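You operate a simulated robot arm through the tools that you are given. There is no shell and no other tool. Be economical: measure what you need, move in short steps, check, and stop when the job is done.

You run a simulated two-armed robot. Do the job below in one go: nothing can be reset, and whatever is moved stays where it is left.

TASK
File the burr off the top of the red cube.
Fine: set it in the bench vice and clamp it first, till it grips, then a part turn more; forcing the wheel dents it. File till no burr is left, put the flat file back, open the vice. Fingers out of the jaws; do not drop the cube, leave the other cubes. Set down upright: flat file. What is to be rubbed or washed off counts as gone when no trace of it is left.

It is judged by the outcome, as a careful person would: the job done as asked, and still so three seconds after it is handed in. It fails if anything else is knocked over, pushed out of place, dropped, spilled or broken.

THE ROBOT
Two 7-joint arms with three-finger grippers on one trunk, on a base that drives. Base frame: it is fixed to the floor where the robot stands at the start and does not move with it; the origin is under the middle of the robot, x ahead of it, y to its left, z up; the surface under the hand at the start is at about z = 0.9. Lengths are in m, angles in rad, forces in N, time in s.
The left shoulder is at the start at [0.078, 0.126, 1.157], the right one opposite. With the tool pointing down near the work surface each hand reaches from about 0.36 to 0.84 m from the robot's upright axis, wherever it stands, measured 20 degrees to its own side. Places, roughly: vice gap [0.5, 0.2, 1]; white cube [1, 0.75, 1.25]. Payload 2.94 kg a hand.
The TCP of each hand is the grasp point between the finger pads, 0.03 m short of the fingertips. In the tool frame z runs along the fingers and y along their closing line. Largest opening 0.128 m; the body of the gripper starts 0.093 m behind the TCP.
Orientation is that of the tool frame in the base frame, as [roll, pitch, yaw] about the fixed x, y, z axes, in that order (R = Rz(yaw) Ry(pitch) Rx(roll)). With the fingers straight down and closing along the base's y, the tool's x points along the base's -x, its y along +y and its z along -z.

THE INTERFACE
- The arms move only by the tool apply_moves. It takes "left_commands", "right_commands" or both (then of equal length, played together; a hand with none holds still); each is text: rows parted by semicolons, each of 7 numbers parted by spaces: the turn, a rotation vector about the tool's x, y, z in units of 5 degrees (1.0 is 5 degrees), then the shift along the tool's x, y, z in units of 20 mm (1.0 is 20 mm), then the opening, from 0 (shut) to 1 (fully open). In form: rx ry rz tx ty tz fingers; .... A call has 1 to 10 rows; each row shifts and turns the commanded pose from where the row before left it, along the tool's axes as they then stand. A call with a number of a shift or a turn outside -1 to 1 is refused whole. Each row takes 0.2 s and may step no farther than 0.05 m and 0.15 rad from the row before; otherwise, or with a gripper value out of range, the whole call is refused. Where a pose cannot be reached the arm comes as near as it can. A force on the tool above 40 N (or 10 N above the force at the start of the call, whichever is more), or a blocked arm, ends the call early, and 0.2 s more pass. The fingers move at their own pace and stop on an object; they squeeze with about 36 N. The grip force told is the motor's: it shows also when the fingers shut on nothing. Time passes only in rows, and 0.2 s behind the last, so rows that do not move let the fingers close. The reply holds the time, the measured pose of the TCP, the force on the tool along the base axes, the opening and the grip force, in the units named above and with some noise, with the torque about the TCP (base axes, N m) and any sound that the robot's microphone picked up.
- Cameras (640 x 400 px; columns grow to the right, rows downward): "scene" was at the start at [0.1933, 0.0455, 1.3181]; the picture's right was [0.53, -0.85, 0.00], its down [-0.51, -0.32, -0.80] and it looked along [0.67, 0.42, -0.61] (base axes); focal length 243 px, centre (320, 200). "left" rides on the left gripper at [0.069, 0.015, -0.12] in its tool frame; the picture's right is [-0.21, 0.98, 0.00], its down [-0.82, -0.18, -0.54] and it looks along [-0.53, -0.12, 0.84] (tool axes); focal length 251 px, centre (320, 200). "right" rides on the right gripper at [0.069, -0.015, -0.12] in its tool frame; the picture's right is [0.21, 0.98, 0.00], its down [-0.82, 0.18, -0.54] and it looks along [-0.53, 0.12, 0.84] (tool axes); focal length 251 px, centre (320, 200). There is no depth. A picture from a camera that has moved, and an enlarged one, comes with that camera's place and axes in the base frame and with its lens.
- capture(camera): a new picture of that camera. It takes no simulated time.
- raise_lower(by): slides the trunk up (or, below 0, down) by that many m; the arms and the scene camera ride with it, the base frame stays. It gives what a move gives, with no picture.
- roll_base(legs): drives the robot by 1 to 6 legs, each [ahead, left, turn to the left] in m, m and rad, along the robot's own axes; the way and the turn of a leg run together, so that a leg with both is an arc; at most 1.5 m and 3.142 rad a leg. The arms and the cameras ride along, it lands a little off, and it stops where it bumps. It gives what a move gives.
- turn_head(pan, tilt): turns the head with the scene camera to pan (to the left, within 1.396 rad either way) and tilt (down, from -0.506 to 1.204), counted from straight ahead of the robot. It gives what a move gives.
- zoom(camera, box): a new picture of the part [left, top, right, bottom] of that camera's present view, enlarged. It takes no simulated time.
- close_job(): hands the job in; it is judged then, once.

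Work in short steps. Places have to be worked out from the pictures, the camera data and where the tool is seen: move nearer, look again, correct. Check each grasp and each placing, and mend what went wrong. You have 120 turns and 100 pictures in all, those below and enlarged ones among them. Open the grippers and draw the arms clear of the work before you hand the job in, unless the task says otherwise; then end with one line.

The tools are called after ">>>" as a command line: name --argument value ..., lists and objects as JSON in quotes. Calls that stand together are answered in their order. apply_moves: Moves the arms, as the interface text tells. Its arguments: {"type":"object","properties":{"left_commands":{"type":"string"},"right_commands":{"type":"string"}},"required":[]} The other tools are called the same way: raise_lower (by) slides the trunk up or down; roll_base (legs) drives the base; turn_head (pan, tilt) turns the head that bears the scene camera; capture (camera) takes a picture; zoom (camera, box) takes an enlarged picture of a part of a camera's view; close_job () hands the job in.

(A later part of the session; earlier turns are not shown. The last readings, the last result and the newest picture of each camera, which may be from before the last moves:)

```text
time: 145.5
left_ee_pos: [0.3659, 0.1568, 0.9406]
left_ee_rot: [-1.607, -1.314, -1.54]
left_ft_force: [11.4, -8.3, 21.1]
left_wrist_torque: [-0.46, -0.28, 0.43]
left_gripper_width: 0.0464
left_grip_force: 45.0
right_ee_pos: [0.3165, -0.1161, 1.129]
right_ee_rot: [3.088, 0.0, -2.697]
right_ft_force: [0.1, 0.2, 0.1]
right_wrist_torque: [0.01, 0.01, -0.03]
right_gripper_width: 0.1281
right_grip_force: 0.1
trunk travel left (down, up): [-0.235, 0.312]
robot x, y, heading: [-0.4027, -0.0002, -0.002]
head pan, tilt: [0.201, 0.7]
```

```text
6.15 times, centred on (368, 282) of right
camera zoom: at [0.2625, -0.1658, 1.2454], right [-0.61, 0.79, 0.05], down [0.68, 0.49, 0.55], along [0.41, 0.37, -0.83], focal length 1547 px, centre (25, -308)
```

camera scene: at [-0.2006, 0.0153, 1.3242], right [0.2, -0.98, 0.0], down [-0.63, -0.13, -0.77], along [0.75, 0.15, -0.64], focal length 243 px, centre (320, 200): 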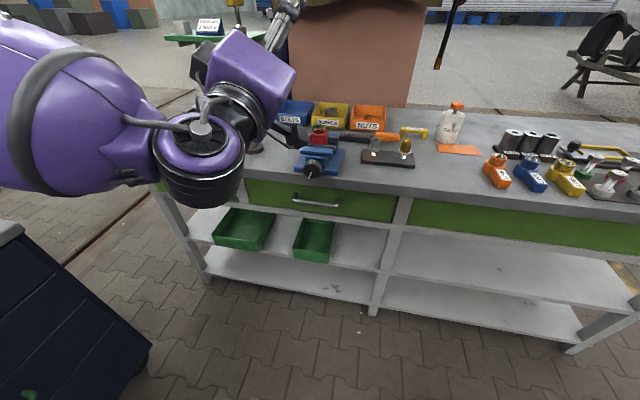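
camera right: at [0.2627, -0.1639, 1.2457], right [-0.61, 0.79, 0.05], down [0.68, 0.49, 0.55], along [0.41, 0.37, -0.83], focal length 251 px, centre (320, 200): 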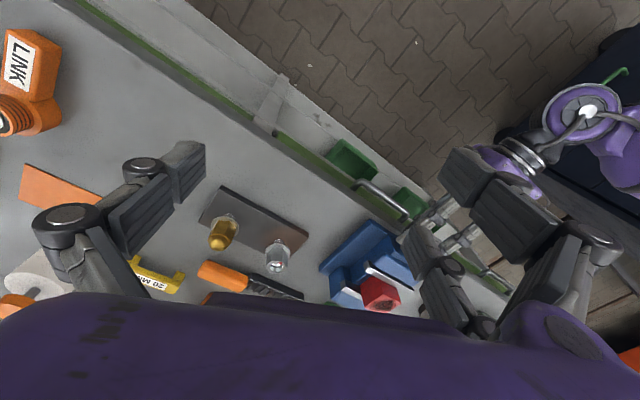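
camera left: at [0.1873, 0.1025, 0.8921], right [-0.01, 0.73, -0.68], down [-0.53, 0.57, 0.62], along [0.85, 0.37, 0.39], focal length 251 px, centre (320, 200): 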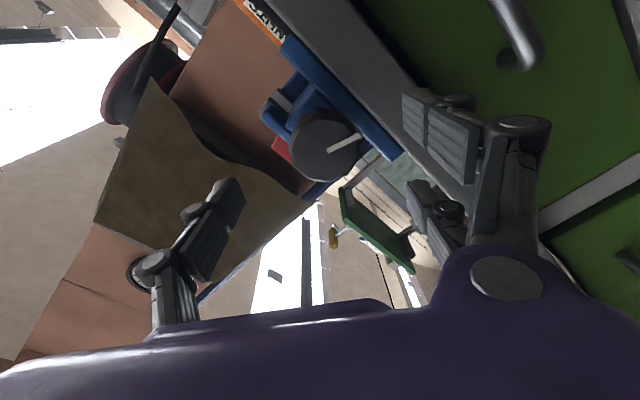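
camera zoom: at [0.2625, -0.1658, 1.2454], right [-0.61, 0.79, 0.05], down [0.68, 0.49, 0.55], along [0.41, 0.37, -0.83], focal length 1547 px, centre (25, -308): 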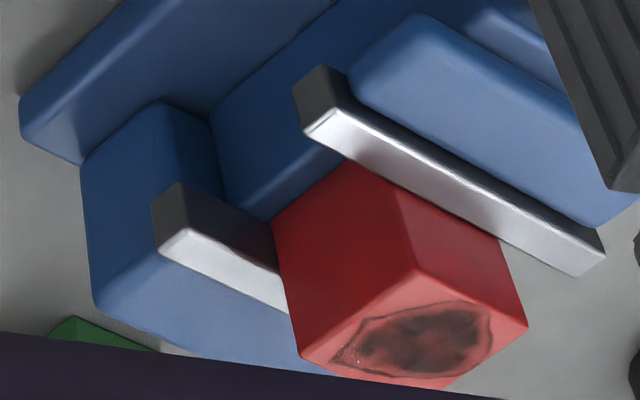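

Jaw and cube have not moved relative to each other over the last 90° while torque rose, so the cube is gripped and tightened; I stop turning. I release the wheel, withdraw and raise up.

>>> apply_moves --left_commands "0 0 0 0 0 0 0.5;0 0 0 0 0 0 0.8;0 0 0 0 0 0 0.8;0 0 0 0 0 -1 0.8;0 0 0 0 0 -1 0.8;0 0 0 0 0 -1 0.8;0 0 0 0 0 -1 0.8;0 0 0 0 0 -1 0.8"

>>> raise_lower --by 0.3

>>> zoom --camera "scene" --box '[270, 90, 390, 190]'

```text
time: 147.3
left_ee_pos: [0.2669, 0.1584, 0.9399]
left_ee_rot: [-1.615, -1.318, -1.53]
left_ft_force: [-0.6, -0.7, 0.1]
left_wrist_torque: [0.0, -0.02, -0.01]
left_gripper_width: 0.1027
left_grip_force: 0.1
right_ee_pos: [0.3162, -0.1152, 1.1283]
right_ee_rot: [3.086, -0.001, -2.694]
right_ft_force: [-0.6, 0.3, -0.3]
right_wrist_torque: [0.02, -0.02, -0.02]
right_gripper_width: 0.1279
right_grip_force: 0.0
trunk travel left (down, up): [-0.235, 0.312]
robot x, y, heading: [-0.4014, 0.0016, -0.008]
head pan, tilt: [0.201, 0.7]
```

```text
time: 150.3
left_ee_pos: [0.2428, 0.1592, 1.3374]
left_ee_rot: [-1.061, -1.281, -2.064]
left_ft_force: [0.3, -0.3, -0.7]
left_wrist_torque: [0.01, -0.04, 0.04]
left_gripper_width: 0.1022
left_grip_force: 0.0
right_ee_pos: [0.1096, -0.1146, 1.7071]
right_ee_rot: [-2.969, 0.432, -2.648]
right_ft_force: [0.9, 0.4, -0.8]
right_wrist_torque: [0.02, 0.02, 0.0]
right_gripper_width: 0.1283
right_grip_force: 0.0
trunk travel left (down, up): [-0.535, 0.012]
robot x, y, heading: [-0.3995, -0.0051, -0.001]
head pan, tilt: [0.201, 0.7]
```

```text
4.00 times, centred on (330, 140) of scene
camera zoom: at [-0.2966, 0.0158, 1.4932], right [0.2, -0.98, 0.0], down [-0.63, -0.13, -0.76], along [0.75, 0.15, -0.64], focal length 971 px, centre (280, 440)
```

zoom: 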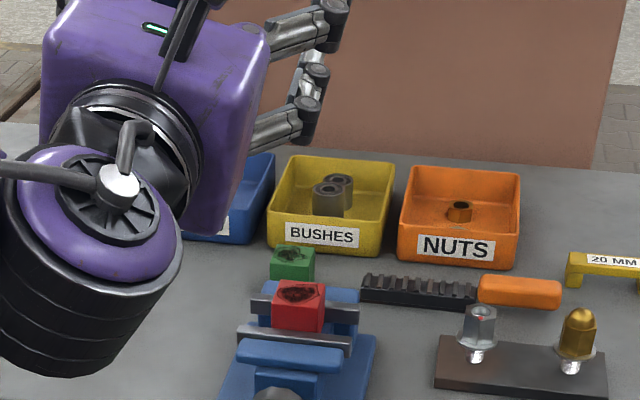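

The arms lean when the trunk slides; nothing touched anything. I lower to the original trunk height and swing the left hand out to the left.

>>> raise_lower --by -0.16

>>> apply_moves --left_commands "0 0 0 0 -1 0 0.8;0 0 0 0 -1 0 0.8;0 0 0 0 -1 0 0.8;0 0 0 0 -1 0 0.8;0 0 0 0 -1 0 0.8;0 0 0 0 -1 0 0.8;0 0 0 0 -1 0 0.8;0 0 0 0 -1 0 0.8;0 0 0 0 -1 0 0.8;0 0 0 0 -1 0 0.8"

```text
time: 152.1
left_ee_pos: [0.2411, 0.1578, 1.1804]
left_ee_rot: [-1.051, -1.281, -2.075]
left_ft_force: [-0.4, 0.3, -0.4]
left_wrist_torque: [-0.01, 0.01, -0.01]
left_gripper_width: 0.1023
left_grip_force: 0.2
right_ee_pos: [0.1949, -0.1158, 1.4549]
right_ee_rot: [-3.058, 0.277, -2.677]
right_ft_force: [-0.1, 0.5, -0.4]
right_wrist_torque: [-0.05, -0.03, 0.02]
right_gripper_width: 0.1283
right_grip_force: 0.0
trunk travel left (down, up): [-0.375, 0.172]
robot x, y, heading: [-0.4021, -0.0017, -0.004]
head pan, tilt: [0.201, 0.7]
```

```text
time: 154.3
left_ee_pos: [0.2346, 0.3533, 1.2296]
left_ee_rot: [-1.053, -1.281, -2.075]
left_ft_force: [-0.7, 0.4, 0.2]
left_wrist_torque: [0.03, 0.04, -0.02]
left_gripper_width: 0.1023
left_grip_force: 0.0
right_ee_pos: [0.1966, -0.1145, 1.4545]
right_ee_rot: [-3.058, 0.276, -2.677]
right_ft_force: [0.1, 0.9, 0.6]
right_wrist_torque: [-0.03, -0.01, -0.02]
right_gripper_width: 0.1278
right_grip_force: 0.1
trunk travel left (down, up): [-0.375, 0.172]
robot x, y, heading: [-0.3989, -0.002, -0.001]
head pan, tilt: [0.201, 0.7]
```

Now I drive forward to the filing stand and level and turn the right hand (fingers down, closing along x, its camera on the right side).

>>> roll_base --legs '[[0.35, 0, 0]]'

>>> apply_moves --right_commands "-0.233 0.791 0 0 0 0 1;-0.233 0.791 0 0 0 0 1;-0.233 0.791 0 0 0 0 1;-0.233 0.791 0 0 0 0 1;0 0 0 0 0 1 1;0 0 0 0 0 1 1;0 0 0 0 0 1 1;0 0 0 0 0 1 1;0 0 0 0 0 1 1;0 0 0 0 0 1 1"

>>> apply_moves --right_commands "0 0 -0.985 0 0 0.5 1;0 0 -0.985 0 0 0.5 1;0 0 -0.985 0 0 0.5 1;0 0 -0.985 0 0 0.5 1;0 0 -0.985 0 0 0.5 1;0 0 -0.985 0 0 0.5 1;0 0 -0.985 0 0 0.5 1;0 0 -0.985 0 0 0.5 1;0 0 -0.985 0 0 0.5 1;0 0 -0.985 0 0 0.5 1"

>>> apply_moves --right_commands "0 0 -0.985 0 0 0.5 1;0 0 -0.985 0 0 0.5 1;0 0 -0.985 0 0 0.5 1;0 0 0 0 0 0 1"

>>> capture --camera "right"

```text
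time: 156.6
left_ee_pos: [0.5848, 0.3513, 1.2296]
left_ee_rot: [-1.053, -1.28, -2.069]
left_ft_force: [1.0, 0.2, 0.0]
left_wrist_torque: [0.01, -0.01, 0.0]
left_gripper_width: 0.1023
left_grip_force: 0.1
right_ee_pos: [0.5465, -0.1148, 1.4554]
right_ee_rot: [-3.057, 0.278, -2.676]
right_ft_force: [-0.2, 0.1, -0.4]
right_wrist_torque: [0.0, 0.0, 0.02]
right_gripper_width: 0.1281
right_grip_force: 0.1
trunk travel left (down, up): [-0.375, 0.172]
robot x, y, heading: [-0.0493, -0.003, -0.004]
head pan, tilt: [0.201, 0.7]
```

```text
time: 158.8
left_ee_pos: [0.5856, 0.3515, 1.2287]
left_ee_rot: [-1.056, -1.28, -2.068]
left_ft_force: [-0.7, -1.1, 0.4]
left_wrist_torque: [-0.02, -0.03, 0.01]
left_gripper_width: 0.1026
left_grip_force: 0.1
right_ee_pos: [0.5521, -0.1124, 1.2607]
right_ee_rot: [-3.141, 0.0, -2.689]
right_ft_force: [-0.3, -0.5, 0.3]
right_wrist_torque: [0.0, 0.0, 0.01]
right_gripper_width: 0.1279
right_grip_force: 0.1
right hand out of reach, approached as far as the arm can: row 1, 2, 3, 4
trunk travel left (down, up): [-0.375, 0.172]
robot x, y, heading: [-0.0507, -0.005, -0.005]
head pan, tilt: [0.201, 0.7]
```

```text
time: 161.0
left_ee_pos: [0.5844, 0.3531, 1.2285]
left_ee_rot: [-1.053, -1.281, -2.069]
left_ft_force: [-0.4, -0.1, 1.0]
left_wrist_torque: [-0.01, -0.02, 0.03]
left_gripper_width: 0.1023
left_grip_force: 0.0
right_ee_pos: [0.4509, -0.0575, 1.1387]
right_ee_rot: [-3.142, 0.001, -1.831]
right_ft_force: [-0.3, -0.6, 0.1]
right_wrist_torque: [0.0, -0.01, -0.02]
right_gripper_width: 0.128
right_grip_force: 0.1
right hand out of reach, approached as far as the arm can: row 6, 7, 8, 9, 10
trunk travel left (down, up): [-0.375, 0.172]
robot x, y, heading: [-0.0485, -0.0015, -0.004]
head pan, tilt: [0.201, 0.7]
```

```text
time: 162.0
left_ee_pos: [0.5845, 0.3517, 1.2296]
left_ee_rot: [-1.054, -1.281, -2.071]
left_ft_force: [1.1, 0.1, -0.4]
left_wrist_torque: [-0.02, 0.0, 0.01]
left_gripper_width: 0.1024
left_grip_force: 0.2
right_ee_pos: [0.3889, -0.0301, 1.1029]
right_ee_rot: [-3.141, 0.0, -1.575]
right_ft_force: [0.5, -0.2, 0.1]
right_wrist_torque: [0.01, -0.04, -0.01]
right_gripper_width: 0.1281
right_grip_force: 0.0
right hand out of reach, approached as far as the arm can: row 1, 2, 3
trunk travel left (down, up): [-0.375, 0.172]
robot x, y, heading: [-0.0506, -0.0039, -0.003]
head pan, tilt: [0.201, 0.7]
```

```text
24 pictures are left
camera right: at [0.4023, -0.0983, 1.2204], right [-0.98, -0.21, 0.0], down [-0.18, 0.82, 0.54], along [-0.11, 0.53, -0.84], focal length 251 px, centre (320, 200)
```

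right: 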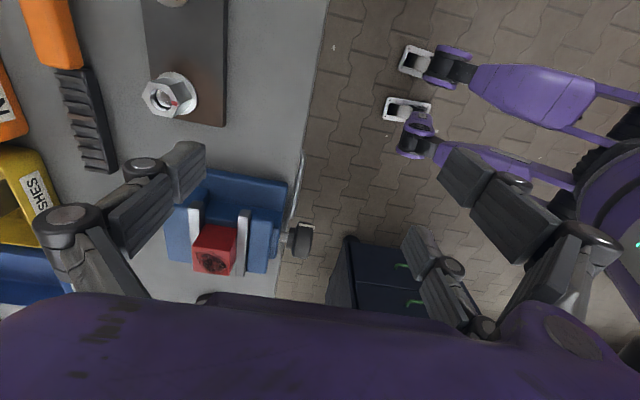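

The wrist barely reaches this yaw here and slid back; I try whether it holds it farther out over the file.

>>> apply_moves --right_commands "0 0 0 0 -1 0 1;0 0 0 0 -1 0 1;0 0 0 0 -1 0 1;0 0 0 0 -1 0 1;0 0 0 0 -1 0 1;0 0 0 0 -1 0 1;0 0 0 0 -1 0 1;0 0 0 0 -1 0 1;0 0 0 0 -1 0 1;0 0 0 0 -1 0 1"

>>> apply_moves --right_commands "0 0 0 0 -1 0 1;0 0 0 0 -1 0 1;0 0 0 0.3 -1 0 1;0 0 0 0.3 -1 0 1;0 0 0 0 0 0 1"

```text
time: 164.2
left_ee_pos: [0.5849, 0.3523, 1.2297]
left_ee_rot: [-1.053, -1.281, -2.069]
left_ft_force: [0.4, 0.6, -0.4]
left_wrist_torque: [0.04, -0.02, 0.01]
left_gripper_width: 0.1024
left_grip_force: 0.1
right_ee_pos: [0.4057, 0.0231, 1.0962]
right_ee_rot: [-3.14, 0.001, -1.575]
right_ft_force: [0.6, 0.0, 0.2]
right_wrist_torque: [-0.04, -0.02, 0.03]
right_gripper_width: 0.1283
right_grip_force: 0.0
right hand out of reach, approached as far as the arm can: row 1, 2, 3, 4, 5, 6, 7, 8, 9, 10
trunk travel left (down, up): [-0.375, 0.172]
robot x, y, heading: [-0.053, -0.0022, -0.004]
head pan, tilt: [0.201, 0.7]
```

```text
time: 165.4
left_ee_pos: [0.5853, 0.353, 1.2293]
left_ee_rot: [-1.054, -1.281, -2.069]
left_ft_force: [-0.1, -0.4, -0.4]
left_wrist_torque: [-0.01, 0.01, -0.04]
left_gripper_width: 0.1024
left_grip_force: 0.1
right_ee_pos: [0.4067, 0.0273, 1.0944]
right_ee_rot: [-3.14, 0.0, -1.575]
right_ft_force: [0.1, -0.3, -0.1]
right_wrist_torque: [-0.02, -0.01, 0.02]
right_gripper_width: 0.128
right_grip_force: 0.0
right hand out of reach, approached as far as the arm can: row 1, 2, 3, 4
trunk travel left (down, up): [-0.375, 0.172]
robot x, y, heading: [-0.0477, -0.0039, -0.0]
head pan, tilt: [0.201, 0.7]
```

The wrist limit blocks this yaw. I turn the hand the other way round (180°), so the camera ends on the left side.

>>> apply_moves --right_commands "0 0 1 0 0 -0.2 1;0 0 1 0 0 -0.2 1;0 0 1 0 0 -0.2 1;0 0 1 0 0 -0.2 1;0 0 1 0 0 -0.2 1;0 0 1 0 0 0 1;0 0 1 0 0 0 1;0 0 1 0 0 0 1;0 0 1 0 0 0 1;0 0 1 0 0 0 1"

>>> apply_moves --right_commands "0 0 1 0 0 0 1;0 0 1 0 0 0 1;0 0 1 0 0 0 1;0 0 1 0 0 0 1;0 0 1 0 0 0 1;0 0 1 0 0 0 1;0 0 1 0 0 0 1;0 0 1 0 0 0 1;0 0 1 0 0 0 1;0 0 1 0 0 0 1"

>>> apply_moves --right_commands "0 0 1 0 0 0 1;0 0 1 0 0 0 1;0 0 1 0 0 0 1;0 0 1 0 0 0 1;0 0 1 0 0 0 1;0 0 1 0 0 0 1;0 0 1 0 0 0 1;0 0 1 0 0 0 1;0 0 1 0 0 0 1;0 0 1 0 0 0 1"

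>>> apply_moves --right_commands "0 0 1 0 0 0 1;0 0 1 0 0 0 1;0 0 1 0 0 0 1;0 0 1 0 0 0 1;0 0 1 0 0 0 1;0 0 1 0 0 0 1;0 0 0 0 0 0 1"

```text
time: 167.6
left_ee_pos: [0.5849, 0.3531, 1.2286]
left_ee_rot: [-1.055, -1.281, -2.071]
left_ft_force: [-0.6, 0.3, 0.0]
left_wrist_torque: [0.03, 0.0, -0.02]
left_gripper_width: 0.1026
left_grip_force: 0.0
right_ee_pos: [0.4078, 0.0256, 1.1142]
right_ee_rot: [3.141, 0.0, -2.445]
right_ft_force: [-0.3, -0.2, -0.8]
right_wrist_torque: [0.01, 0.03, 0.01]
right_gripper_width: 0.1281
right_grip_force: 0.0
trunk travel left (down, up): [-0.375, 0.172]
robot x, y, heading: [-0.0484, -0.0013, 0.001]
head pan, tilt: [0.201, 0.7]
```

```text
time: 169.8
left_ee_pos: [0.5842, 0.3517, 1.2291]
left_ee_rot: [-1.054, -1.28, -2.07]
left_ft_force: [-0.1, 0.0, 0.3]
left_wrist_torque: [0.02, 0.02, 0.0]
left_gripper_width: 0.1023
left_grip_force: 0.1
right_ee_pos: [0.4059, 0.0256, 1.1156]
right_ee_rot: [3.141, -0.001, 2.966]
right_ft_force: [0.1, -0.3, 0.3]
right_wrist_torque: [-0.04, -0.03, 0.01]
right_gripper_width: 0.1279
right_grip_force: 0.1
trunk travel left (down, up): [-0.375, 0.172]
robot x, y, heading: [-0.0494, -0.0012, -0.003]
head pan, tilt: [0.201, 0.7]
```

```text
time: 172.0
left_ee_pos: [0.5828, 0.3518, 1.2298]
left_ee_rot: [-1.053, -1.281, -2.071]
left_ft_force: [-0.5, -0.7, 0.1]
left_wrist_torque: [0.01, 0.0, 0.01]
left_gripper_width: 0.1024
left_grip_force: 0.1
right_ee_pos: [0.4066, 0.0258, 1.116]
right_ee_rot: [3.141, 0.0, 2.093]
right_ft_force: [-0.5, 0.5, 0.6]
right_wrist_torque: [-0.01, 0.0, 0.0]
right_gripper_width: 0.1279
right_grip_force: 0.1
trunk travel left (down, up): [-0.375, 0.172]
robot x, y, heading: [-0.0495, -0.0002, -0.006]
head pan, tilt: [0.201, 0.7]
```

```text
time: 173.6
left_ee_pos: [0.5838, 0.3515, 1.229]
left_ee_rot: [-1.055, -1.281, -2.071]
left_ft_force: [-0.4, 0.5, 0.8]
left_wrist_torque: [0.01, -0.01, 0.01]
left_gripper_width: 0.1025
left_grip_force: 0.1
right_ee_pos: [0.4072, 0.0262, 1.1141]
right_ee_rot: [-3.14, 0.0, 1.569]
right_ft_force: [-0.1, 0.8, -0.3]
right_wrist_torque: [0.03, 0.0, 0.0]
right_gripper_width: 0.1279
right_grip_force: 0.1
trunk travel left (down, up): [-0.375, 0.172]
robot x, y, heading: [-0.0504, -0.0016, 0.001]
head pan, tilt: [0.201, 0.7]
```

Reached cleanly. I move over the file handle, fingers half open.

>>> apply_moves --right_commands "0 0 0 -0.4 1 0 0.5;0 0 0 -0.4 1 0 0.5;0 0 0 -0.4 1 0 0.5;0 0 0 -0.4 1 0 0.5;0 0 0 -0.4 1 0 0.5;0 0 0 -0.4 1 0 0.5;0 0 0 -0.4 1 0 0.5;0 0 0 -0.4 1 0 0.5;0 0 0 -0.4 1 0 0.5;0 0 0 -0.4 1 0 0.5"

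>>> apply_moves --right_commands "0 0 0 -0.1 1 0.5 0.5;0 0 0 -0.1 1 0.5 0.5;0 0 0 -0.1 1 0.5 0.5;0 0 0 0 0 1 0.5;0 0 0 0 0 0 0.5"

>>> capture --camera "right"

```text
time: 175.8
left_ee_pos: [0.5846, 0.3518, 1.2295]
left_ee_rot: [-1.053, -1.281, -2.07]
left_ft_force: [0.9, 0.3, 1.0]
left_wrist_torque: [0.02, 0.0, -0.01]
left_gripper_width: 0.1024
left_grip_force: 0.1
right_ee_pos: [0.6075, -0.0546, 1.1138]
right_ee_rot: [3.141, 0.0, 1.571]
right_ft_force: [-0.3, 0.6, 0.3]
right_wrist_torque: [0.01, 0.0, 0.01]
right_gripper_width: 0.0642
right_grip_force: 0.2
trunk travel left (down, up): [-0.375, 0.172]
robot x, y, heading: [-0.0484, -0.0032, -0.005]
head pan, tilt: [0.201, 0.7]
```

```text
time: 177.0
left_ee_pos: [0.5848, 0.3526, 1.2307]
left_ee_rot: [-1.053, -1.281, -2.072]
left_ft_force: [-0.4, -0.3, -0.5]
left_wrist_torque: [0.01, -0.01, -0.01]
left_gripper_width: 0.1023
left_grip_force: 0.1
right_ee_pos: [0.6661, -0.0599, 1.0641]
right_ee_rot: [-3.14, 0.002, 1.571]
right_ft_force: [-0.5, 0.3, 0.1]
right_wrist_torque: [-0.02, -0.02, 0.0]
right_gripper_width: 0.0643
right_grip_force: 0.0
trunk travel left (down, up): [-0.375, 0.172]
robot x, y, heading: [-0.0537, 0.0006, -0.001]
head pan, tilt: [0.201, 0.7]
```

```text
23 pictures are left
camera right: at [0.6508, 0.0097, 1.1829], right [0.98, 0.21, 0.0], down [0.18, -0.82, 0.54], along [0.12, -0.53, -0.84], focal length 251 px, centre (320, 200)
```

right: 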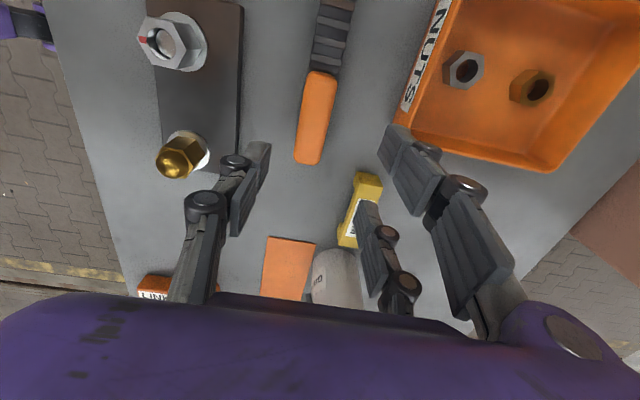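

The handle runs y −0.02 to −0.108 at x≈0.660. I correct and descend to TCP z≈0.934.

>>> apply_moves --right_commands "0 0 0 -0.25 -0.3 0.5 0.5;0 0 0 0 0 1 0.5;0 0 0 0 0 1 0.5;0 0 0 0 0 1 0.5;0 0 0 0 0 1 0.5;0 0 0 0 0 1 0.5;0 0 0 0 0 0.7 0.5;0 0 0 0 0 0.3 0.5;0 0 0 0 0 0 0.5"

>>> capture --camera "right"

```text
time: 179.0
left_ee_pos: [0.5843, 0.3522, 1.2297]
left_ee_rot: [-1.055, -1.28, -2.072]
left_ft_force: [0.3, -0.6, -0.9]
left_wrist_torque: [0.01, 0.02, -0.02]
left_gripper_width: 0.1026
left_grip_force: 0.1
right_ee_pos: [0.6614, -0.0651, 0.9348]
right_ee_rot: [3.141, -0.002, 1.569]
right_ft_force: [-0.2, 0.1, 0.4]
right_wrist_torque: [0.01, 0.02, -0.01]
right_gripper_width: 0.0641
right_grip_force: 0.0
trunk travel left (down, up): [-0.375, 0.172]
robot x, y, heading: [-0.0492, -0.0025, -0.006]
head pan, tilt: [0.201, 0.7]
```

```text
22 pictures are left
camera right: at [0.6452, 0.0049, 1.0528], right [0.98, 0.21, 0.0], down [0.18, -0.82, 0.54], along [0.12, -0.53, -0.84], focal length 251 px, centre (320, 200)
```

right: 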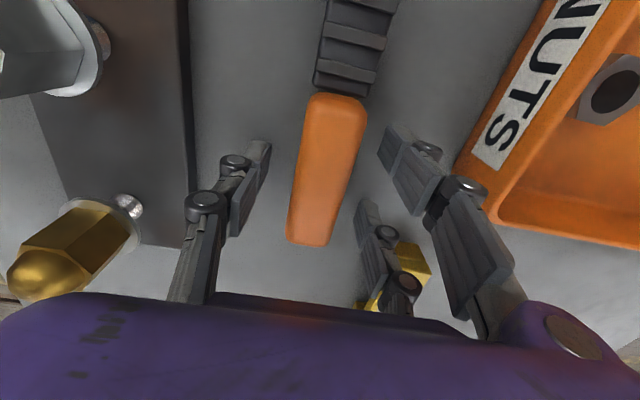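

The handle is centred between the fingers. I close and lift a little.

>>> apply_moves --right_commands "0 0 0 0 0 0 0.35;0 0 0 0 0 0 0.2;0 0 0 0 0 0 0.1;0 0 0 0 0 0 0.1;0 0 0 0 0 0 0.1"

>>> apply_moves --right_commands "0 0 0 0 0 -0.5 0.1;0 0 0 0 0 -1 0.1;0 0 0 0 0 -1 0.1;0 0 0 0 0 -1 0.1;0 0 0 0 0 -1 0.1;0 0 0 0 0 -1 0.1;0 0 0 0 0 -1 0.1;0 0 0 0 0 -1 0.1;0 0 0 0 0 0 0.1"

>>> capture --camera "scene"

```text
time: 180.2
left_ee_pos: [0.5848, 0.3521, 1.2285]
left_ee_rot: [-1.056, -1.282, -2.069]
left_ft_force: [0.0, -0.2, 0.3]
left_wrist_torque: [0.0, 0.0, -0.03]
left_gripper_width: 0.1022
left_grip_force: 0.0
right_ee_pos: [0.661, -0.0655, 0.9354]
right_ee_rot: [-3.14, 0.0, 1.57]
right_ft_force: [-0.3, -0.3, 0.1]
right_wrist_torque: [0.0, -0.01, 0.08]
right_gripper_width: 0.0293
right_grip_force: 36.1
trunk travel left (down, up): [-0.375, 0.172]
robot x, y, heading: [-0.0515, 0.0005, -0.001]
head pan, tilt: [0.201, 0.7]
```

```text
time: 182.2
left_ee_pos: [0.5851, 0.3525, 1.2286]
left_ee_rot: [-1.056, -1.282, -2.068]
left_ft_force: [-0.3, 0.2, 0.0]
left_wrist_torque: [0.0, 0.02, 0.02]
left_gripper_width: 0.1022
left_grip_force: 0.1
right_ee_pos: [0.6609, -0.0653, 1.0843]
right_ee_rot: [-3.14, 0.001, 1.57]
right_ft_force: [-0.1, 0.2, -3.3]
right_wrist_torque: [-0.18, 0.0, 0.02]
right_gripper_width: 0.029
right_grip_force: 35.5
trunk travel left (down, up): [-0.375, 0.172]
robot x, y, heading: [-0.051, -0.0007, -0.004]
head pan, tilt: [0.201, 0.7]
```

```text
21 pictures are left
camera scene: at [0.1535, 0.0144, 1.3138], right [0.2, -0.98, 0.0], down [-0.63, -0.13, -0.76], along [0.75, 0.15, -0.64], focal length 243 px, centre (320, 200)
```

scene: 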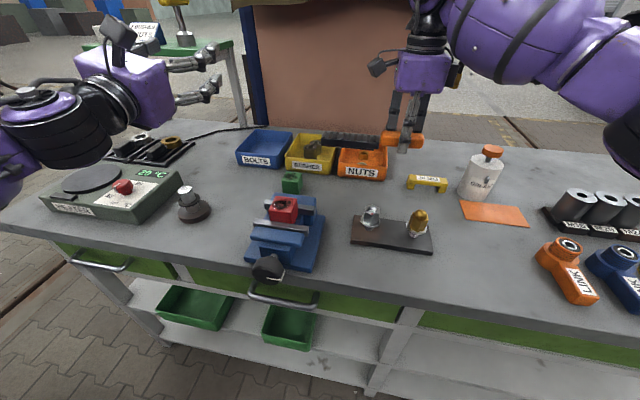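

File held level (blade toward +y). I carry it over to the cube at a safe height: blade middle over the cube.

>>> apply_moves --right_commands "0 0 0 0.61 -0.96 0 0.1;0 0 0 0.61 -0.96 0 0.1;0 0 0 0.61 -0.96 0 0.1;0 0 0 0.61 -0.96 0 0.1;0 0 0 0.61 -0.96 0 0.1;0 0 0 0.61 -0.96 0 0.1;0 0 0 0.61 -0.96 0 0.1;0 0 0 0.61 -0.96 0 0.1;0 0 0 0.61 -0.96 0 0.1;0 0 0 0 0 0 0.1"

>>> zoom --camera "scene" --box '[210, 120, 402, 240]'

```text
time: 184.4
left_ee_pos: [0.5845, 0.3525, 1.2279]
left_ee_rot: [-1.056, -1.282, -2.068]
left_ft_force: [-0.1, -0.4, 0.5]
left_wrist_torque: [-0.03, 0.0, 0.03]
left_gripper_width: 0.1022
left_grip_force: 0.0
right_ee_pos: [0.4885, 0.0441, 1.0856]
right_ee_rot: [-3.141, -0.001, 1.572]
right_ft_force: [0.6, -0.2, -2.3]
right_wrist_torque: [-0.2, -0.05, 0.02]
right_gripper_width: 0.029
right_grip_force: 36.1
trunk travel left (down, up): [-0.375, 0.172]
robot x, y, heading: [-0.0504, -0.0032, -0.006]
head pan, tilt: [0.201, 0.7]
```

```text
3.33 times, centred on (306, 180) of scene
camera zoom: at [0.1534, 0.0142, 1.3139], right [0.2, -0.98, 0.0], down [-0.63, -0.13, -0.76], along [0.75, 0.15, -0.64], focal length 809 px, centre (367, 267)
```

zoom: 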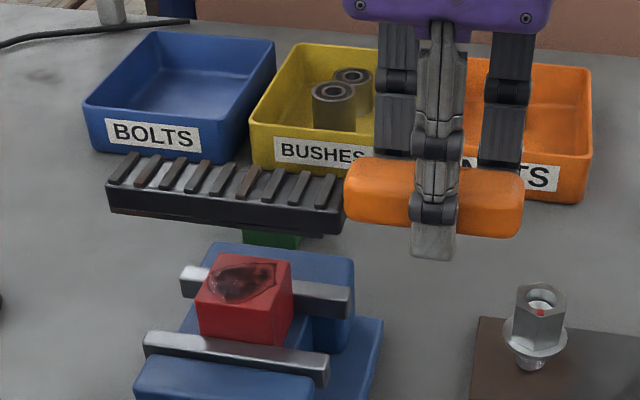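

The blade (y 0.10–0.23) lies over the cube. I lower it gently until it touches.

>>> apply_moves --right_commands "0 0 0 0 0 0.9 0.1;0 0 0 0 0 0.8 0.1;0 0 0 0 0 0.1 0.1;0 0 0 0 0 0.1 0.1;0 0 0 0 0 0 0.1"

>>> zoom --camera "scene" --box '[226, 150, 354, 230]'

```text
time: 185.6
left_ee_pos: [0.5861, 0.3528, 1.2297]
left_ee_rot: [-1.055, -1.28, -2.07]
left_ft_force: [-0.6, -0.7, 0.2]
left_wrist_torque: [0.02, 0.03, 0.02]
left_gripper_width: 0.1025
left_grip_force: 0.0
right_ee_pos: [0.4863, 0.0445, 1.0468]
right_ee_rot: [-3.141, 0.001, 1.569]
right_ft_force: [-0.4, -0.9, -1.7]
right_wrist_torque: [-0.22, -0.01, -0.01]
right_gripper_width: 0.0291
right_grip_force: 36.2
trunk travel left (down, up): [-0.375, 0.172]
robot x, y, heading: [-0.0507, -0.0064, -0.005]
head pan, tilt: [0.201, 0.7]
```

```text
5.00 times, centred on (290, 190) of scene
camera zoom: at [0.1531, 0.0145, 1.3139], right [0.2, -0.98, 0.0], down [-0.63, -0.13, -0.76], along [0.75, 0.15, -0.64], focal length 1214 px, centre (470, 250)
```

zoom: 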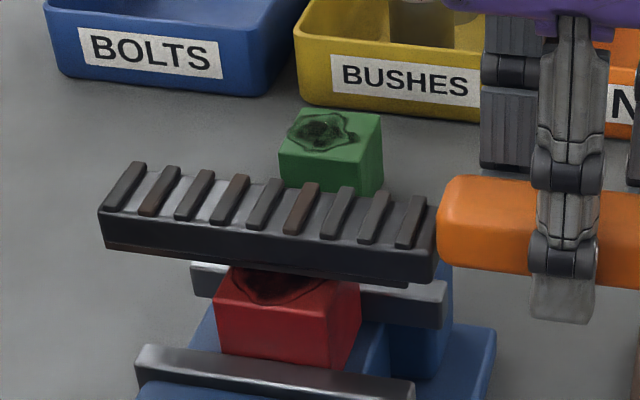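

Nearly touching. I creep down millimetre by millimetre.

>>> apply_moves --right_commands "0 0 0 0 0 0.07 0.1;0 0 0 0 0 0.07 0.1;0 0 0 0 0 0.07 0.1;0 0 0 0 0 0 0.1"

>>> apply_moves --right_commands "0 0 0 0 0 0.05 0.1;0 0 0 0 0 0.05 0.1;0 0 0 0 0 0 0.1"

```text
time: 186.6
left_ee_pos: [0.5849, 0.3526, 1.2289]
left_ee_rot: [-1.054, -1.282, -2.071]
left_ft_force: [-0.5, 0.0, -0.3]
left_wrist_torque: [-0.02, 0.02, 0.0]
left_gripper_width: 0.1024
left_grip_force: 0.1
right_ee_pos: [0.4867, 0.0443, 1.0427]
right_ee_rot: [3.142, 0.0, 1.571]
right_ft_force: [-0.1, 0.6, -1.9]
right_wrist_torque: [-0.19, 0.0, 0.01]
right_gripper_width: 0.0288
right_grip_force: 35.8
trunk travel left (down, up): [-0.375, 0.172]
robot x, y, heading: [-0.0518, -0.0023, -0.005]
head pan, tilt: [0.201, 0.7]
```

```text
time: 187.4
left_ee_pos: [0.5856, 0.3516, 1.2303]
left_ee_rot: [-1.054, -1.282, -2.069]
left_ft_force: [0.1, -0.6, -0.5]
left_wrist_torque: [0.0, 0.04, -0.01]
left_gripper_width: 0.1022
left_grip_force: 0.1
right_ee_pos: [0.4884, 0.0447, 1.0404]
right_ee_rot: [3.141, 0.001, 1.57]
right_ft_force: [-0.5, -1.2, -1.8]
right_wrist_torque: [-0.17, -0.02, 0.01]
right_gripper_width: 0.0291
right_grip_force: 36.0
trunk travel left (down, up): [-0.375, 0.172]
robot x, y, heading: [-0.0513, 0.0043, -0.002]
head pan, tilt: [0.201, 0.7]
```

No contact yet at TCP z 1.040; I creep on.

>>> apply_moves --right_commands "0 0 0 0 0 0.05 0.1;0 0 0 0 0 0.05 0.1;0 0 0 0 0 0 0.1"

>>> apply_moves --right_commands "0 0 0 0 0 0.05 0.1;0 0 0 0 0 0.05 0.1;0 0 0 0 0 0 0.1"

>>> apply_moves --right_commands "0 0 0 0 0 0.05 0.1;0 0 0 0 0 0.05 0.1;0 0 0 0 0 0 0.1"

```text
time: 188.2
left_ee_pos: [0.584, 0.3518, 1.2296]
left_ee_rot: [-1.051, -1.28, -2.072]
left_ft_force: [-0.8, -0.5, 0.1]
left_wrist_torque: [-0.04, -0.01, -0.02]
left_gripper_width: 0.1024
left_grip_force: 0.0
right_ee_pos: [0.4871, 0.0439, 1.0394]
right_ee_rot: [-3.141, -0.002, 1.569]
right_ft_force: [1.0, -0.3, 6.8]
right_wrist_torque: [0.84, 0.05, -0.11]
right_gripper_width: 0.0291
right_grip_force: 35.7
trunk travel left (down, up): [-0.375, 0.172]
robot x, y, heading: [-0.0541, -0.001, -0.004]
head pan, tilt: [0.201, 0.7]
```

```text
time: 189.0
left_ee_pos: [0.5849, 0.3517, 1.2302]
left_ee_rot: [-1.051, -1.282, -2.071]
left_ft_force: [0.5, -0.1, 0.4]
left_wrist_torque: [0.02, 0.0, 0.01]
left_gripper_width: 0.1023
left_grip_force: 0.0
right_ee_pos: [0.4877, 0.0441, 1.0371]
right_ee_rot: [3.141, -0.001, 1.571]
right_ft_force: [2.3, -1.0, 13.3]
right_wrist_torque: [1.1, 0.0, -0.14]
right_gripper_width: 0.0291
right_grip_force: 35.8
trunk travel left (down, up): [-0.375, 0.172]
robot x, y, heading: [-0.0489, -0.0007, -0.001]
head pan, tilt: [0.201, 0.7]
```

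```text
time: 189.8
left_ee_pos: [0.5846, 0.352, 1.229]
left_ee_rot: [-1.052, -1.282, -2.072]
left_ft_force: [0.8, -0.7, -0.2]
left_wrist_torque: [0.03, -0.01, -0.02]
left_gripper_width: 0.1023
left_grip_force: 0.0
right_ee_pos: [0.4876, 0.0442, 1.0357]
right_ee_rot: [3.139, -0.003, 1.57]
right_ft_force: [2.9, -0.7, 12.9]
right_wrist_torque: [1.06, -0.04, -0.23]
right_gripper_width: 0.0289
right_grip_force: 36.7
trunk travel left (down, up): [-0.375, 0.172]
robot x, y, heading: [-0.0479, -0.006, -0.0]
head pan, tilt: [0.201, 0.7]
```

Contact at ~13 N. I ease up 1 mm and make the first filing strokes along the blade.

>>> apply_moves --right_commands "0 0 0 1 0 -0.05 0.1;0 0 0 -1 0 0 0.1;0 0 0 -1 0 0 0.1;0 0 0 -1 0 0 0.1;0 0 0 1 0 0 0.1;0 0 0 1 0 0 0.1;0 0 0 1 0 0 0.1;0 0 0 -1 0 0 0.1;0 0 0 -1 0 0 0.1;0 0 0 1 0 0 0.1"

>>> zoom --camera "scene" --box '[226, 150, 354, 230]'

```text
time: 192.0
left_ee_pos: [0.5843, 0.3543, 1.2291]
left_ee_rot: [-1.051, -1.283, -2.072]
left_ft_force: [-0.2, 0.6, 0.5]
left_wrist_torque: [0.02, -0.02, -0.07]
left_gripper_width: 0.1026
left_grip_force: 0.0
right_ee_pos: [0.4876, 0.0469, 1.0352]
right_ee_rot: [-3.141, 0.001, 1.571]
right_ft_force: [0.1, 0.5, -2.2]
right_wrist_torque: [-0.23, -0.01, 0.05]
right_gripper_width: 0.0289
right_grip_force: 36.0
trunk travel left (down, up): [-0.375, 0.172]
robot x, y, heading: [-0.0529, -0.0006, -0.002]
head pan, tilt: [0.201, 0.7]
```

```text
5.00 times, centred on (290, 190) of scene
camera zoom: at [0.1533, 0.0164, 1.3138], right [0.2, -0.98, 0.0], down [-0.63, -0.13, -0.76], along [0.75, 0.15, -0.64], focal length 1214 px, centre (470, 250)
```

zoom: 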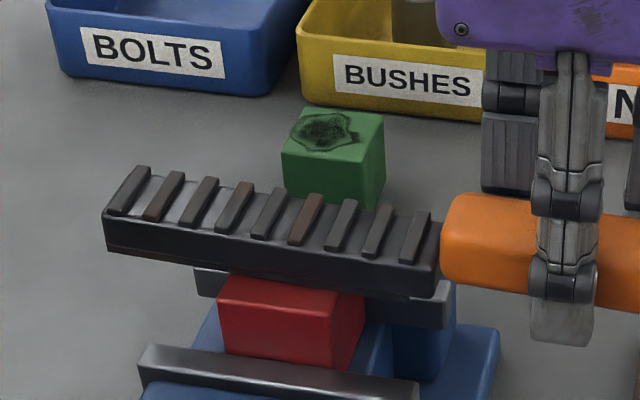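

The visible front half of the top looks clean. I lift the file to inspect the whole top.

>>> apply_moves --right_commands "0 0 0 0 0 -1 0.1;0 0 0 0 0 -1 0.1;0 0 0 0 0 -1 0.1;0 0 0 0 0 -0.5 0.1"

>>> zoom --camera "scene" --box '[242, 180, 322, 230]'

```text
time: 193.0
left_ee_pos: [0.5855, 0.3518, 1.2293]
left_ee_rot: [-1.055, -1.281, -2.07]
left_ft_force: [0.0, 0.2, -0.7]
left_wrist_torque: [-0.01, 0.04, -0.05]
left_gripper_width: 0.1021
left_grip_force: 0.1
right_ee_pos: [0.4875, 0.0442, 1.1069]
right_ee_rot: [3.141, 0.0, 1.571]
right_ft_force: [-0.6, 0.5, -2.2]
right_wrist_torque: [-0.2, -0.01, 0.03]
right_gripper_width: 0.0289
right_grip_force: 36.2
trunk travel left (down, up): [-0.375, 0.172]
robot x, y, heading: [-0.0504, -0.0024, -0.005]
head pan, tilt: [0.201, 0.7]
```

```text
8.00 times, centred on (282, 205) of scene
camera zoom: at [0.1531, 0.0146, 1.3139], right [0.2, -0.98, 0.0], down [-0.63, -0.13, -0.76], along [0.75, 0.15, -0.64], focal length 1942 px, centre (624, 160)
```

zoom: 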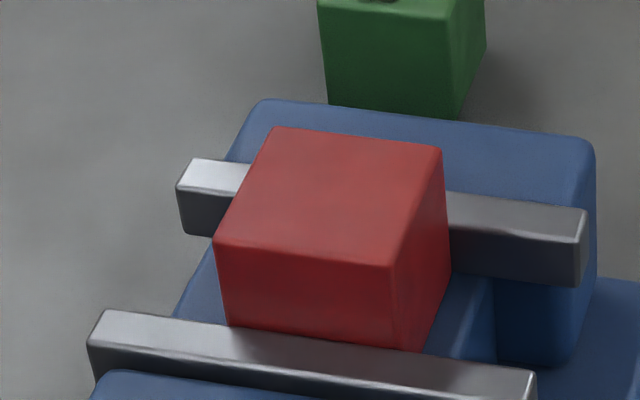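

The top looks clean. I enlarge it further to look for any trace.

>>> zoom --camera "scene" --box '[266, 192, 302, 216]'

```text
16.00 times, centred on (284, 204) of scene
camera zoom: at [0.1531, 0.0146, 1.3139], right [0.2, -0.98, 0.0], down [-0.63, -0.13, -0.76], along [0.75, 0.15, -0.64], focal length 3885 px, centre (896, 136)
```

zoom: 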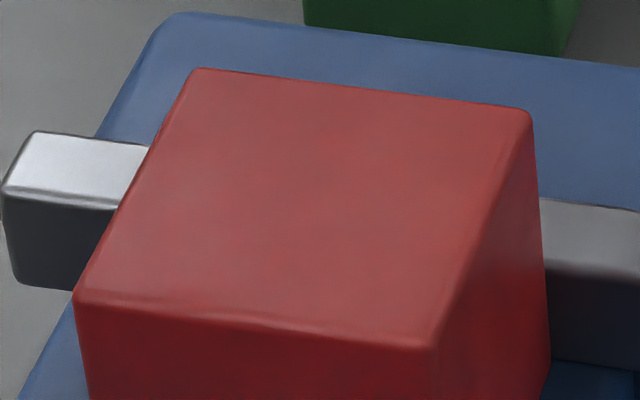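

Clean, no trace left. I carry the file back over its place.

>>> apply_moves --right_commands "0 0 0 -0.61 0.964 0 0.1;0 0 0 -0.61 0.964 0 0.1;0 0 0 -0.61 0.964 0 0.1;0 0 0 -0.61 0.964 0 0.1;0 0 0 -0.61 0.964 0 0.1;0 0 0 -0.61 0.964 0 0.1;0 0 0 -0.61 0.964 0 0.1;0 0 0 -0.61 0.964 0 0.1;0 0 0 -0.61 0.964 0 0.1;0 0 0 0 0 0 0.1"

>>> apply_moves --right_commands "0 0 0 0 0 1 0.1;0 0 0 0 0 1 0.1;0 0 0 0 0 1 0.1;0 0 0 0 0 1 0.1;0 0 0 0 0 1 0.1;0 0 0 0 0 1 0.1;0 0 0 0 0 1 0.1;0 0 0 0 0 0.75 0.1;0 0 0 0 0 0 0.1"

>>> capture --camera "scene"

```text
time: 195.2
left_ee_pos: [0.5844, 0.352, 1.2297]
left_ee_rot: [-1.053, -1.28, -2.07]
left_ft_force: [-0.6, 0.7, -0.3]
left_wrist_torque: [0.0, -0.05, 0.0]
left_gripper_width: 0.1024
left_grip_force: 0.0
right_ee_pos: [0.662, -0.0656, 1.106]
right_ee_rot: [3.141, 0.0, 1.572]
right_ft_force: [0.0, -0.2, -2.0]
right_wrist_torque: [-0.22, -0.03, 0.0]
right_gripper_width: 0.0289
right_grip_force: 36.1
trunk travel left (down, up): [-0.375, 0.172]
robot x, y, heading: [-0.0508, -0.0015, -0.005]
head pan, tilt: [0.201, 0.7]
```

```text
time: 197.2
left_ee_pos: [0.5851, 0.3519, 1.229]
left_ee_rot: [-1.054, -1.281, -2.071]
left_ft_force: [0.8, 0.2, 0.0]
left_wrist_torque: [0.0, -0.01, 0.0]
left_gripper_width: 0.1025
left_grip_force: 0.1
right_ee_pos: [0.6615, -0.0639, 0.95]
right_ee_rot: [3.14, -0.001, 1.571]
right_ft_force: [0.4, -0.3, -1.8]
right_wrist_torque: [-0.18, -0.02, 0.0]
right_gripper_width: 0.0288
right_grip_force: 36.0
trunk travel left (down, up): [-0.375, 0.172]
robot x, y, heading: [-0.0492, -0.0003, -0.002]
head pan, tilt: [0.201, 0.7]
```

```text
15 pictures are left
camera scene: at [0.1531, 0.0145, 1.3139], right [0.2, -0.98, 0.0], down [-0.63, -0.13, -0.76], along [0.75, 0.15, -0.64], focal length 243 px, centre (320, 200)
```

scene: 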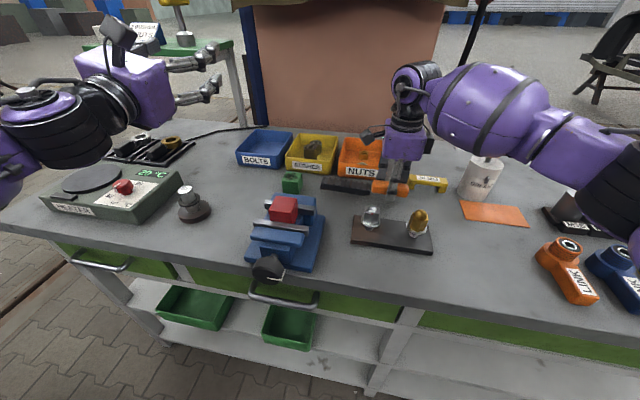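

Just above the bench. I lower the last ~13 mm carefully.

>>> apply_moves --right_commands "0 0 0 0 0 0.3 0.1;0 0 0 0 0 0.2 0.1;0 0 0 0 0 0.08 0.1;0 0 0 0 0 0.05 0.1;0 0 0 0 0 0 0.1"

>>> apply_moves --right_commands "0 0 0 0 0 0.05 0.1;0 0 0 0 0 0.05 0.1;0 0 0 0 0 0 0.1"

```text
time: 198.4
left_ee_pos: [0.5846, 0.3526, 1.2298]
left_ee_rot: [-1.053, -1.282, -2.069]
left_ft_force: [0.6, -0.1, 0.2]
left_wrist_torque: [-0.02, 0.0, -0.01]
left_gripper_width: 0.1026
left_grip_force: 0.1
right_ee_pos: [0.6612, -0.0643, 0.9385]
right_ee_rot: [3.141, 0.0, 1.569]
right_ft_force: [-0.2, 0.9, -2.8]
right_wrist_torque: [-0.16, 0.01, -0.03]
right_gripper_width: 0.029
right_grip_force: 35.8
trunk travel left (down, up): [-0.375, 0.172]
robot x, y, heading: [-0.0508, -0.0018, -0.005]
head pan, tilt: [0.201, 0.7]
```

```text
time: 199.2
left_ee_pos: [0.585, 0.3513, 1.2295]
left_ee_rot: [-1.053, -1.282, -2.07]
left_ft_force: [-0.3, -0.1, 0.8]
left_wrist_torque: [0.02, -0.02, 0.02]
left_gripper_width: 0.1025
left_grip_force: 0.0
right_ee_pos: [0.6617, -0.0642, 0.9364]
right_ee_rot: [-3.14, 0.0, 1.57]
right_ft_force: [-0.3, -1.0, -1.9]
right_wrist_torque: [-0.19, 0.02, 0.04]
right_gripper_width: 0.0289
right_grip_force: 35.5
trunk travel left (down, up): [-0.375, 0.172]
robot x, y, heading: [-0.0486, -0.0005, -0.004]
head pan, tilt: [0.201, 0.7]
```

>>> apply_moves --right_commands "0 0 0 0 0 0.05 0.1;0 0 0 0 0 0.05 0.1;0 0 0 0 0 0 0.1"

>>> zoom --camera "scene" --box '[300, 150, 460, 220]'

```text
time: 200.0
left_ee_pos: [0.5853, 0.3522, 1.2296]
left_ee_rot: [-1.054, -1.282, -2.069]
left_ft_force: [0.6, -0.3, 0.7]
left_wrist_torque: [0.01, 0.0, 0.02]
left_gripper_width: 0.1024
left_grip_force: 0.0
right_ee_pos: [0.6607, -0.0655, 0.9345]
right_ee_rot: [-3.141, 0.0, 1.571]
right_ft_force: [0.0, 0.2, -2.6]
right_wrist_torque: [-0.19, -0.01, 0.0]
right_gripper_width: 0.0288
right_grip_force: 36.0
trunk travel left (down, up): [-0.375, 0.172]
robot x, y, heading: [-0.0514, -0.0025, -0.005]
head pan, tilt: [0.201, 0.7]
```

```text
4.00 times, centred on (380, 185) of scene
camera zoom: at [0.1532, 0.0145, 1.3139], right [0.2, -0.98, 0.0], down [-0.63, -0.13, -0.76], along [0.75, 0.15, -0.64], focal length 971 px, centre (80, 260)
```

zoom: 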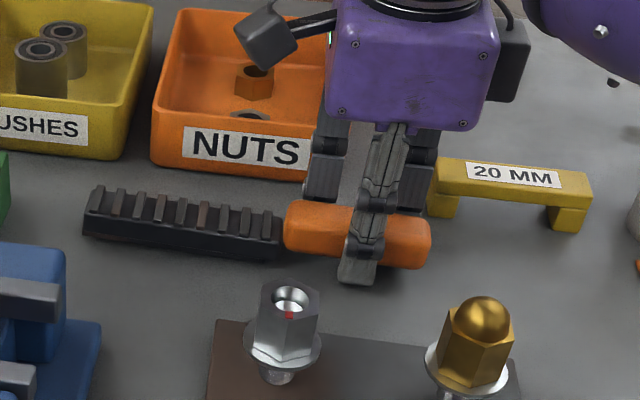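

Weight still hangs in the hand; the file shifted a few mm up in the grip. I lower 2.5 mm more (tips still clear of the bench).

>>> apply_moves --right_commands "0 0 0 0 0 0.06 0.1;0 0 0 0 0 0.06 0.1;0 0 0 0 0 0 0.1"

```text
time: 200.8
left_ee_pos: [0.5849, 0.3523, 1.2286]
left_ee_rot: [-1.055, -1.281, -2.07]
left_ft_force: [-0.2, -0.3, 0.1]
left_wrist_torque: [-0.02, 0.02, -0.01]
left_gripper_width: 0.1025
left_grip_force: 0.0
right_ee_pos: [0.6605, -0.0661, 0.9316]
right_ee_rot: [3.141, 0.0, 1.571]
right_ft_force: [-0.1, 0.2, -1.8]
right_wrist_torque: [-0.19, 0.02, 0.02]
right_gripper_width: 0.029
right_grip_force: 35.9
trunk travel left (down, up): [-0.375, 0.172]
robot x, y, heading: [-0.0482, 0.0, -0.003]
head pan, tilt: [0.201, 0.7]
```

One more millimetre, then I open the fingers gently.

>>> apply_moves --right_commands "0 0 0 0 0 0.05 0.1;0 0 0 0 0 0 0.1;0 0 0 0 0 0 0.22;0 0 0 0 0 0 0.26;0 0 0 0 0 0 0.35;0 0 0 0 0 0 0.5;0 0 0 0 0 0 0.5"

>>> apply_moves --right_commands "0 0 0 0 0 -1 0.5;0 0 0 0 0 -1 0.5;0 0 0 0 0 -1 0.5;0 0 0 0 0 -1 0.5;0 0 0 0 0 -1 0.5;0 0 0 0 0 -1 0.5;0 0 0 0 0 -1 0.5;0 0 0 0 0 -1 0.5;0 0 0 0 0 -1 0.5;0 0 0 0 0 -1 0.5"

>>> zoom --camera "scene" --box '[260, 150, 460, 275]'

```text
time: 202.4
left_ee_pos: [0.584, 0.3523, 1.2287]
left_ee_rot: [-1.056, -1.282, -2.069]
left_ft_force: [0.9, -0.3, 0.2]
left_wrist_torque: [-0.04, 0.0, -0.01]
left_gripper_width: 0.1023
left_grip_force: 0.1
right_ee_pos: [0.6621, -0.0651, 0.9309]
right_ee_rot: [3.141, 0.0, 1.57]
right_ft_force: [-0.1, 0.5, 0.2]
right_wrist_torque: [-0.02, 0.02, 0.0]
right_gripper_width: 0.064
right_grip_force: 0.0
trunk travel left (down, up): [-0.375, 0.172]
robot x, y, heading: [-0.0511, -0.0028, -0.003]
head pan, tilt: [0.201, 0.7]
```

```text
time: 204.6
left_ee_pos: [0.5844, 0.3521, 1.23]
left_ee_rot: [-1.052, -1.282, -2.072]
left_ft_force: [-1.1, 0.0, -0.1]
left_wrist_torque: [0.04, -0.02, 0.0]
left_gripper_width: 0.1026
left_grip_force: 0.0
right_ee_pos: [0.6618, -0.0642, 1.1301]
right_ee_rot: [-3.141, -0.002, 1.572]
right_ft_force: [-0.1, -0.1, -0.5]
right_wrist_torque: [0.01, -0.01, 0.01]
right_gripper_width: 0.064
right_grip_force: 0.1
trunk travel left (down, up): [-0.375, 0.172]
robot x, y, heading: [-0.0442, 0.0004, -0.006]
head pan, tilt: [0.201, 0.7]
```

```text
3.20 times, centred on (360, 212) of scene
camera zoom: at [0.1526, 0.0147, 1.314], right [0.2, -0.98, 0.0], down [-0.63, -0.13, -0.77], along [0.75, 0.15, -0.64], focal length 777 px, centre (192, 160)
```

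zoom: 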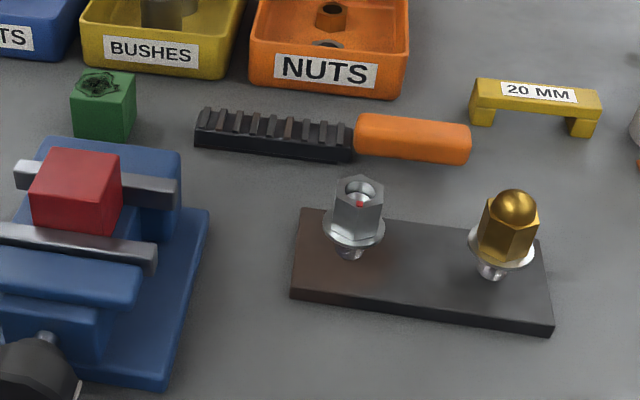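

The file lies back in its place, ribs up. Now to open the vice: I clear the right hand to the side, drive back 0.35 m, bring the left hand inward and lower the trunk.

>>> apply_moves --right_commands "0 0 0 -1 0 0 0.8;0 0 0 -1 0 0 0.8;0 0 0 -1 0 0 0.8;0 0 0 -1 0 0 0.8;0 0 0 -1 0 0 0.8;0 0 0 -1 0 0 0.8"

>>> roll_base --legs '[[-0.35, 0, 0]]'

>>> apply_moves --left_commands "-0.204 -0.789 0 0 1 0 0.8;-0.204 -0.789 0 0 1 0 0.8;0 0 0 0 1 0 0.8;0 0 0 0 1 0 0.8;0 0 0 0 1 0 0.8;0 0 0 0 1 0 0.8;0 0 0 0 1 0 0.8;0 0 0 0 1 0 0.8;0 0 0 0 1 0 0.8;0 0 0 0 1 0 0.8"

>>> raise_lower --by -0.14

```text
time: 206.0
left_ee_pos: [0.5845, 0.3521, 1.2311]
left_ee_rot: [-1.055, -1.281, -2.071]
left_ft_force: [-0.5, -0.7, 0.3]
left_wrist_torque: [-0.01, 0.0, 0.0]
left_gripper_width: 0.1024
left_grip_force: 0.0
right_ee_pos: [0.662, -0.1861, 1.1308]
right_ee_rot: [3.14, 0.002, 1.57]
right_ft_force: [-0.1, 0.1, 0.1]
right_wrist_torque: [0.05, 0.0, 0.01]
right_gripper_width: 0.1024
right_grip_force: 0.1
trunk travel left (down, up): [-0.375, 0.172]
robot x, y, heading: [-0.0494, -0.0051, -0.003]
head pan, tilt: [0.201, 0.7]
```

```text
time: 208.2
left_ee_pos: [0.2368, 0.3523, 1.229]
left_ee_rot: [-1.055, -1.28, -2.07]
left_ft_force: [-0.7, 0.9, -0.5]
left_wrist_torque: [-0.01, 0.01, 0.0]
left_gripper_width: 0.1024
left_grip_force: 0.1
right_ee_pos: [0.3148, -0.1838, 1.13]
right_ee_rot: [3.141, -0.001, 1.57]
right_ft_force: [1.1, 0.2, -0.1]
right_wrist_torque: [-0.04, 0.01, 0.01]
right_gripper_width: 0.1022
right_grip_force: 0.1
trunk travel left (down, up): [-0.375, 0.172]
robot x, y, heading: [-0.3936, 0.001, -0.002]
head pan, tilt: [0.201, 0.7]
```

```text
time: 210.4
left_ee_pos: [0.2391, 0.1583, 1.1793]
left_ee_rot: [-1.574, -1.318, -1.567]
left_ft_force: [-1.3, 0.1, 0.2]
left_wrist_torque: [0.04, -0.03, 0.01]
left_gripper_width: 0.1023
left_grip_force: 0.1
right_ee_pos: [0.3156, -0.1844, 1.1301]
right_ee_rot: [-3.139, 0.0, 1.567]
right_ft_force: [-0.7, -0.8, 0.0]
right_wrist_torque: [0.04, -0.01, 0.03]
right_gripper_width: 0.1023
right_grip_force: 0.0
trunk travel left (down, up): [-0.375, 0.172]
robot x, y, heading: [-0.3981, -0.0025, -0.004]
head pan, tilt: [0.201, 0.7]
```

```text
time: 212.1
left_ee_pos: [0.2386, 0.1599, 1.0394]
left_ee_rot: [-1.571, -1.319, -1.572]
left_ft_force: [0.2, 0.4, 0.0]
left_wrist_torque: [0.01, 0.04, -0.01]
left_gripper_width: 0.1025
left_grip_force: 0.1
right_ee_pos: [0.3138, -0.183, 0.9913]
right_ee_rot: [3.14, -0.001, 1.569]
right_ft_force: [0.2, 0.0, 0.4]
right_wrist_torque: [0.01, -0.01, 0.01]
right_gripper_width: 0.1024
right_grip_force: 0.1
trunk travel left (down, up): [-0.235, 0.312]
robot x, y, heading: [-0.3977, -0.0006, -0.002]
head pan, tilt: [0.201, 0.7]
```

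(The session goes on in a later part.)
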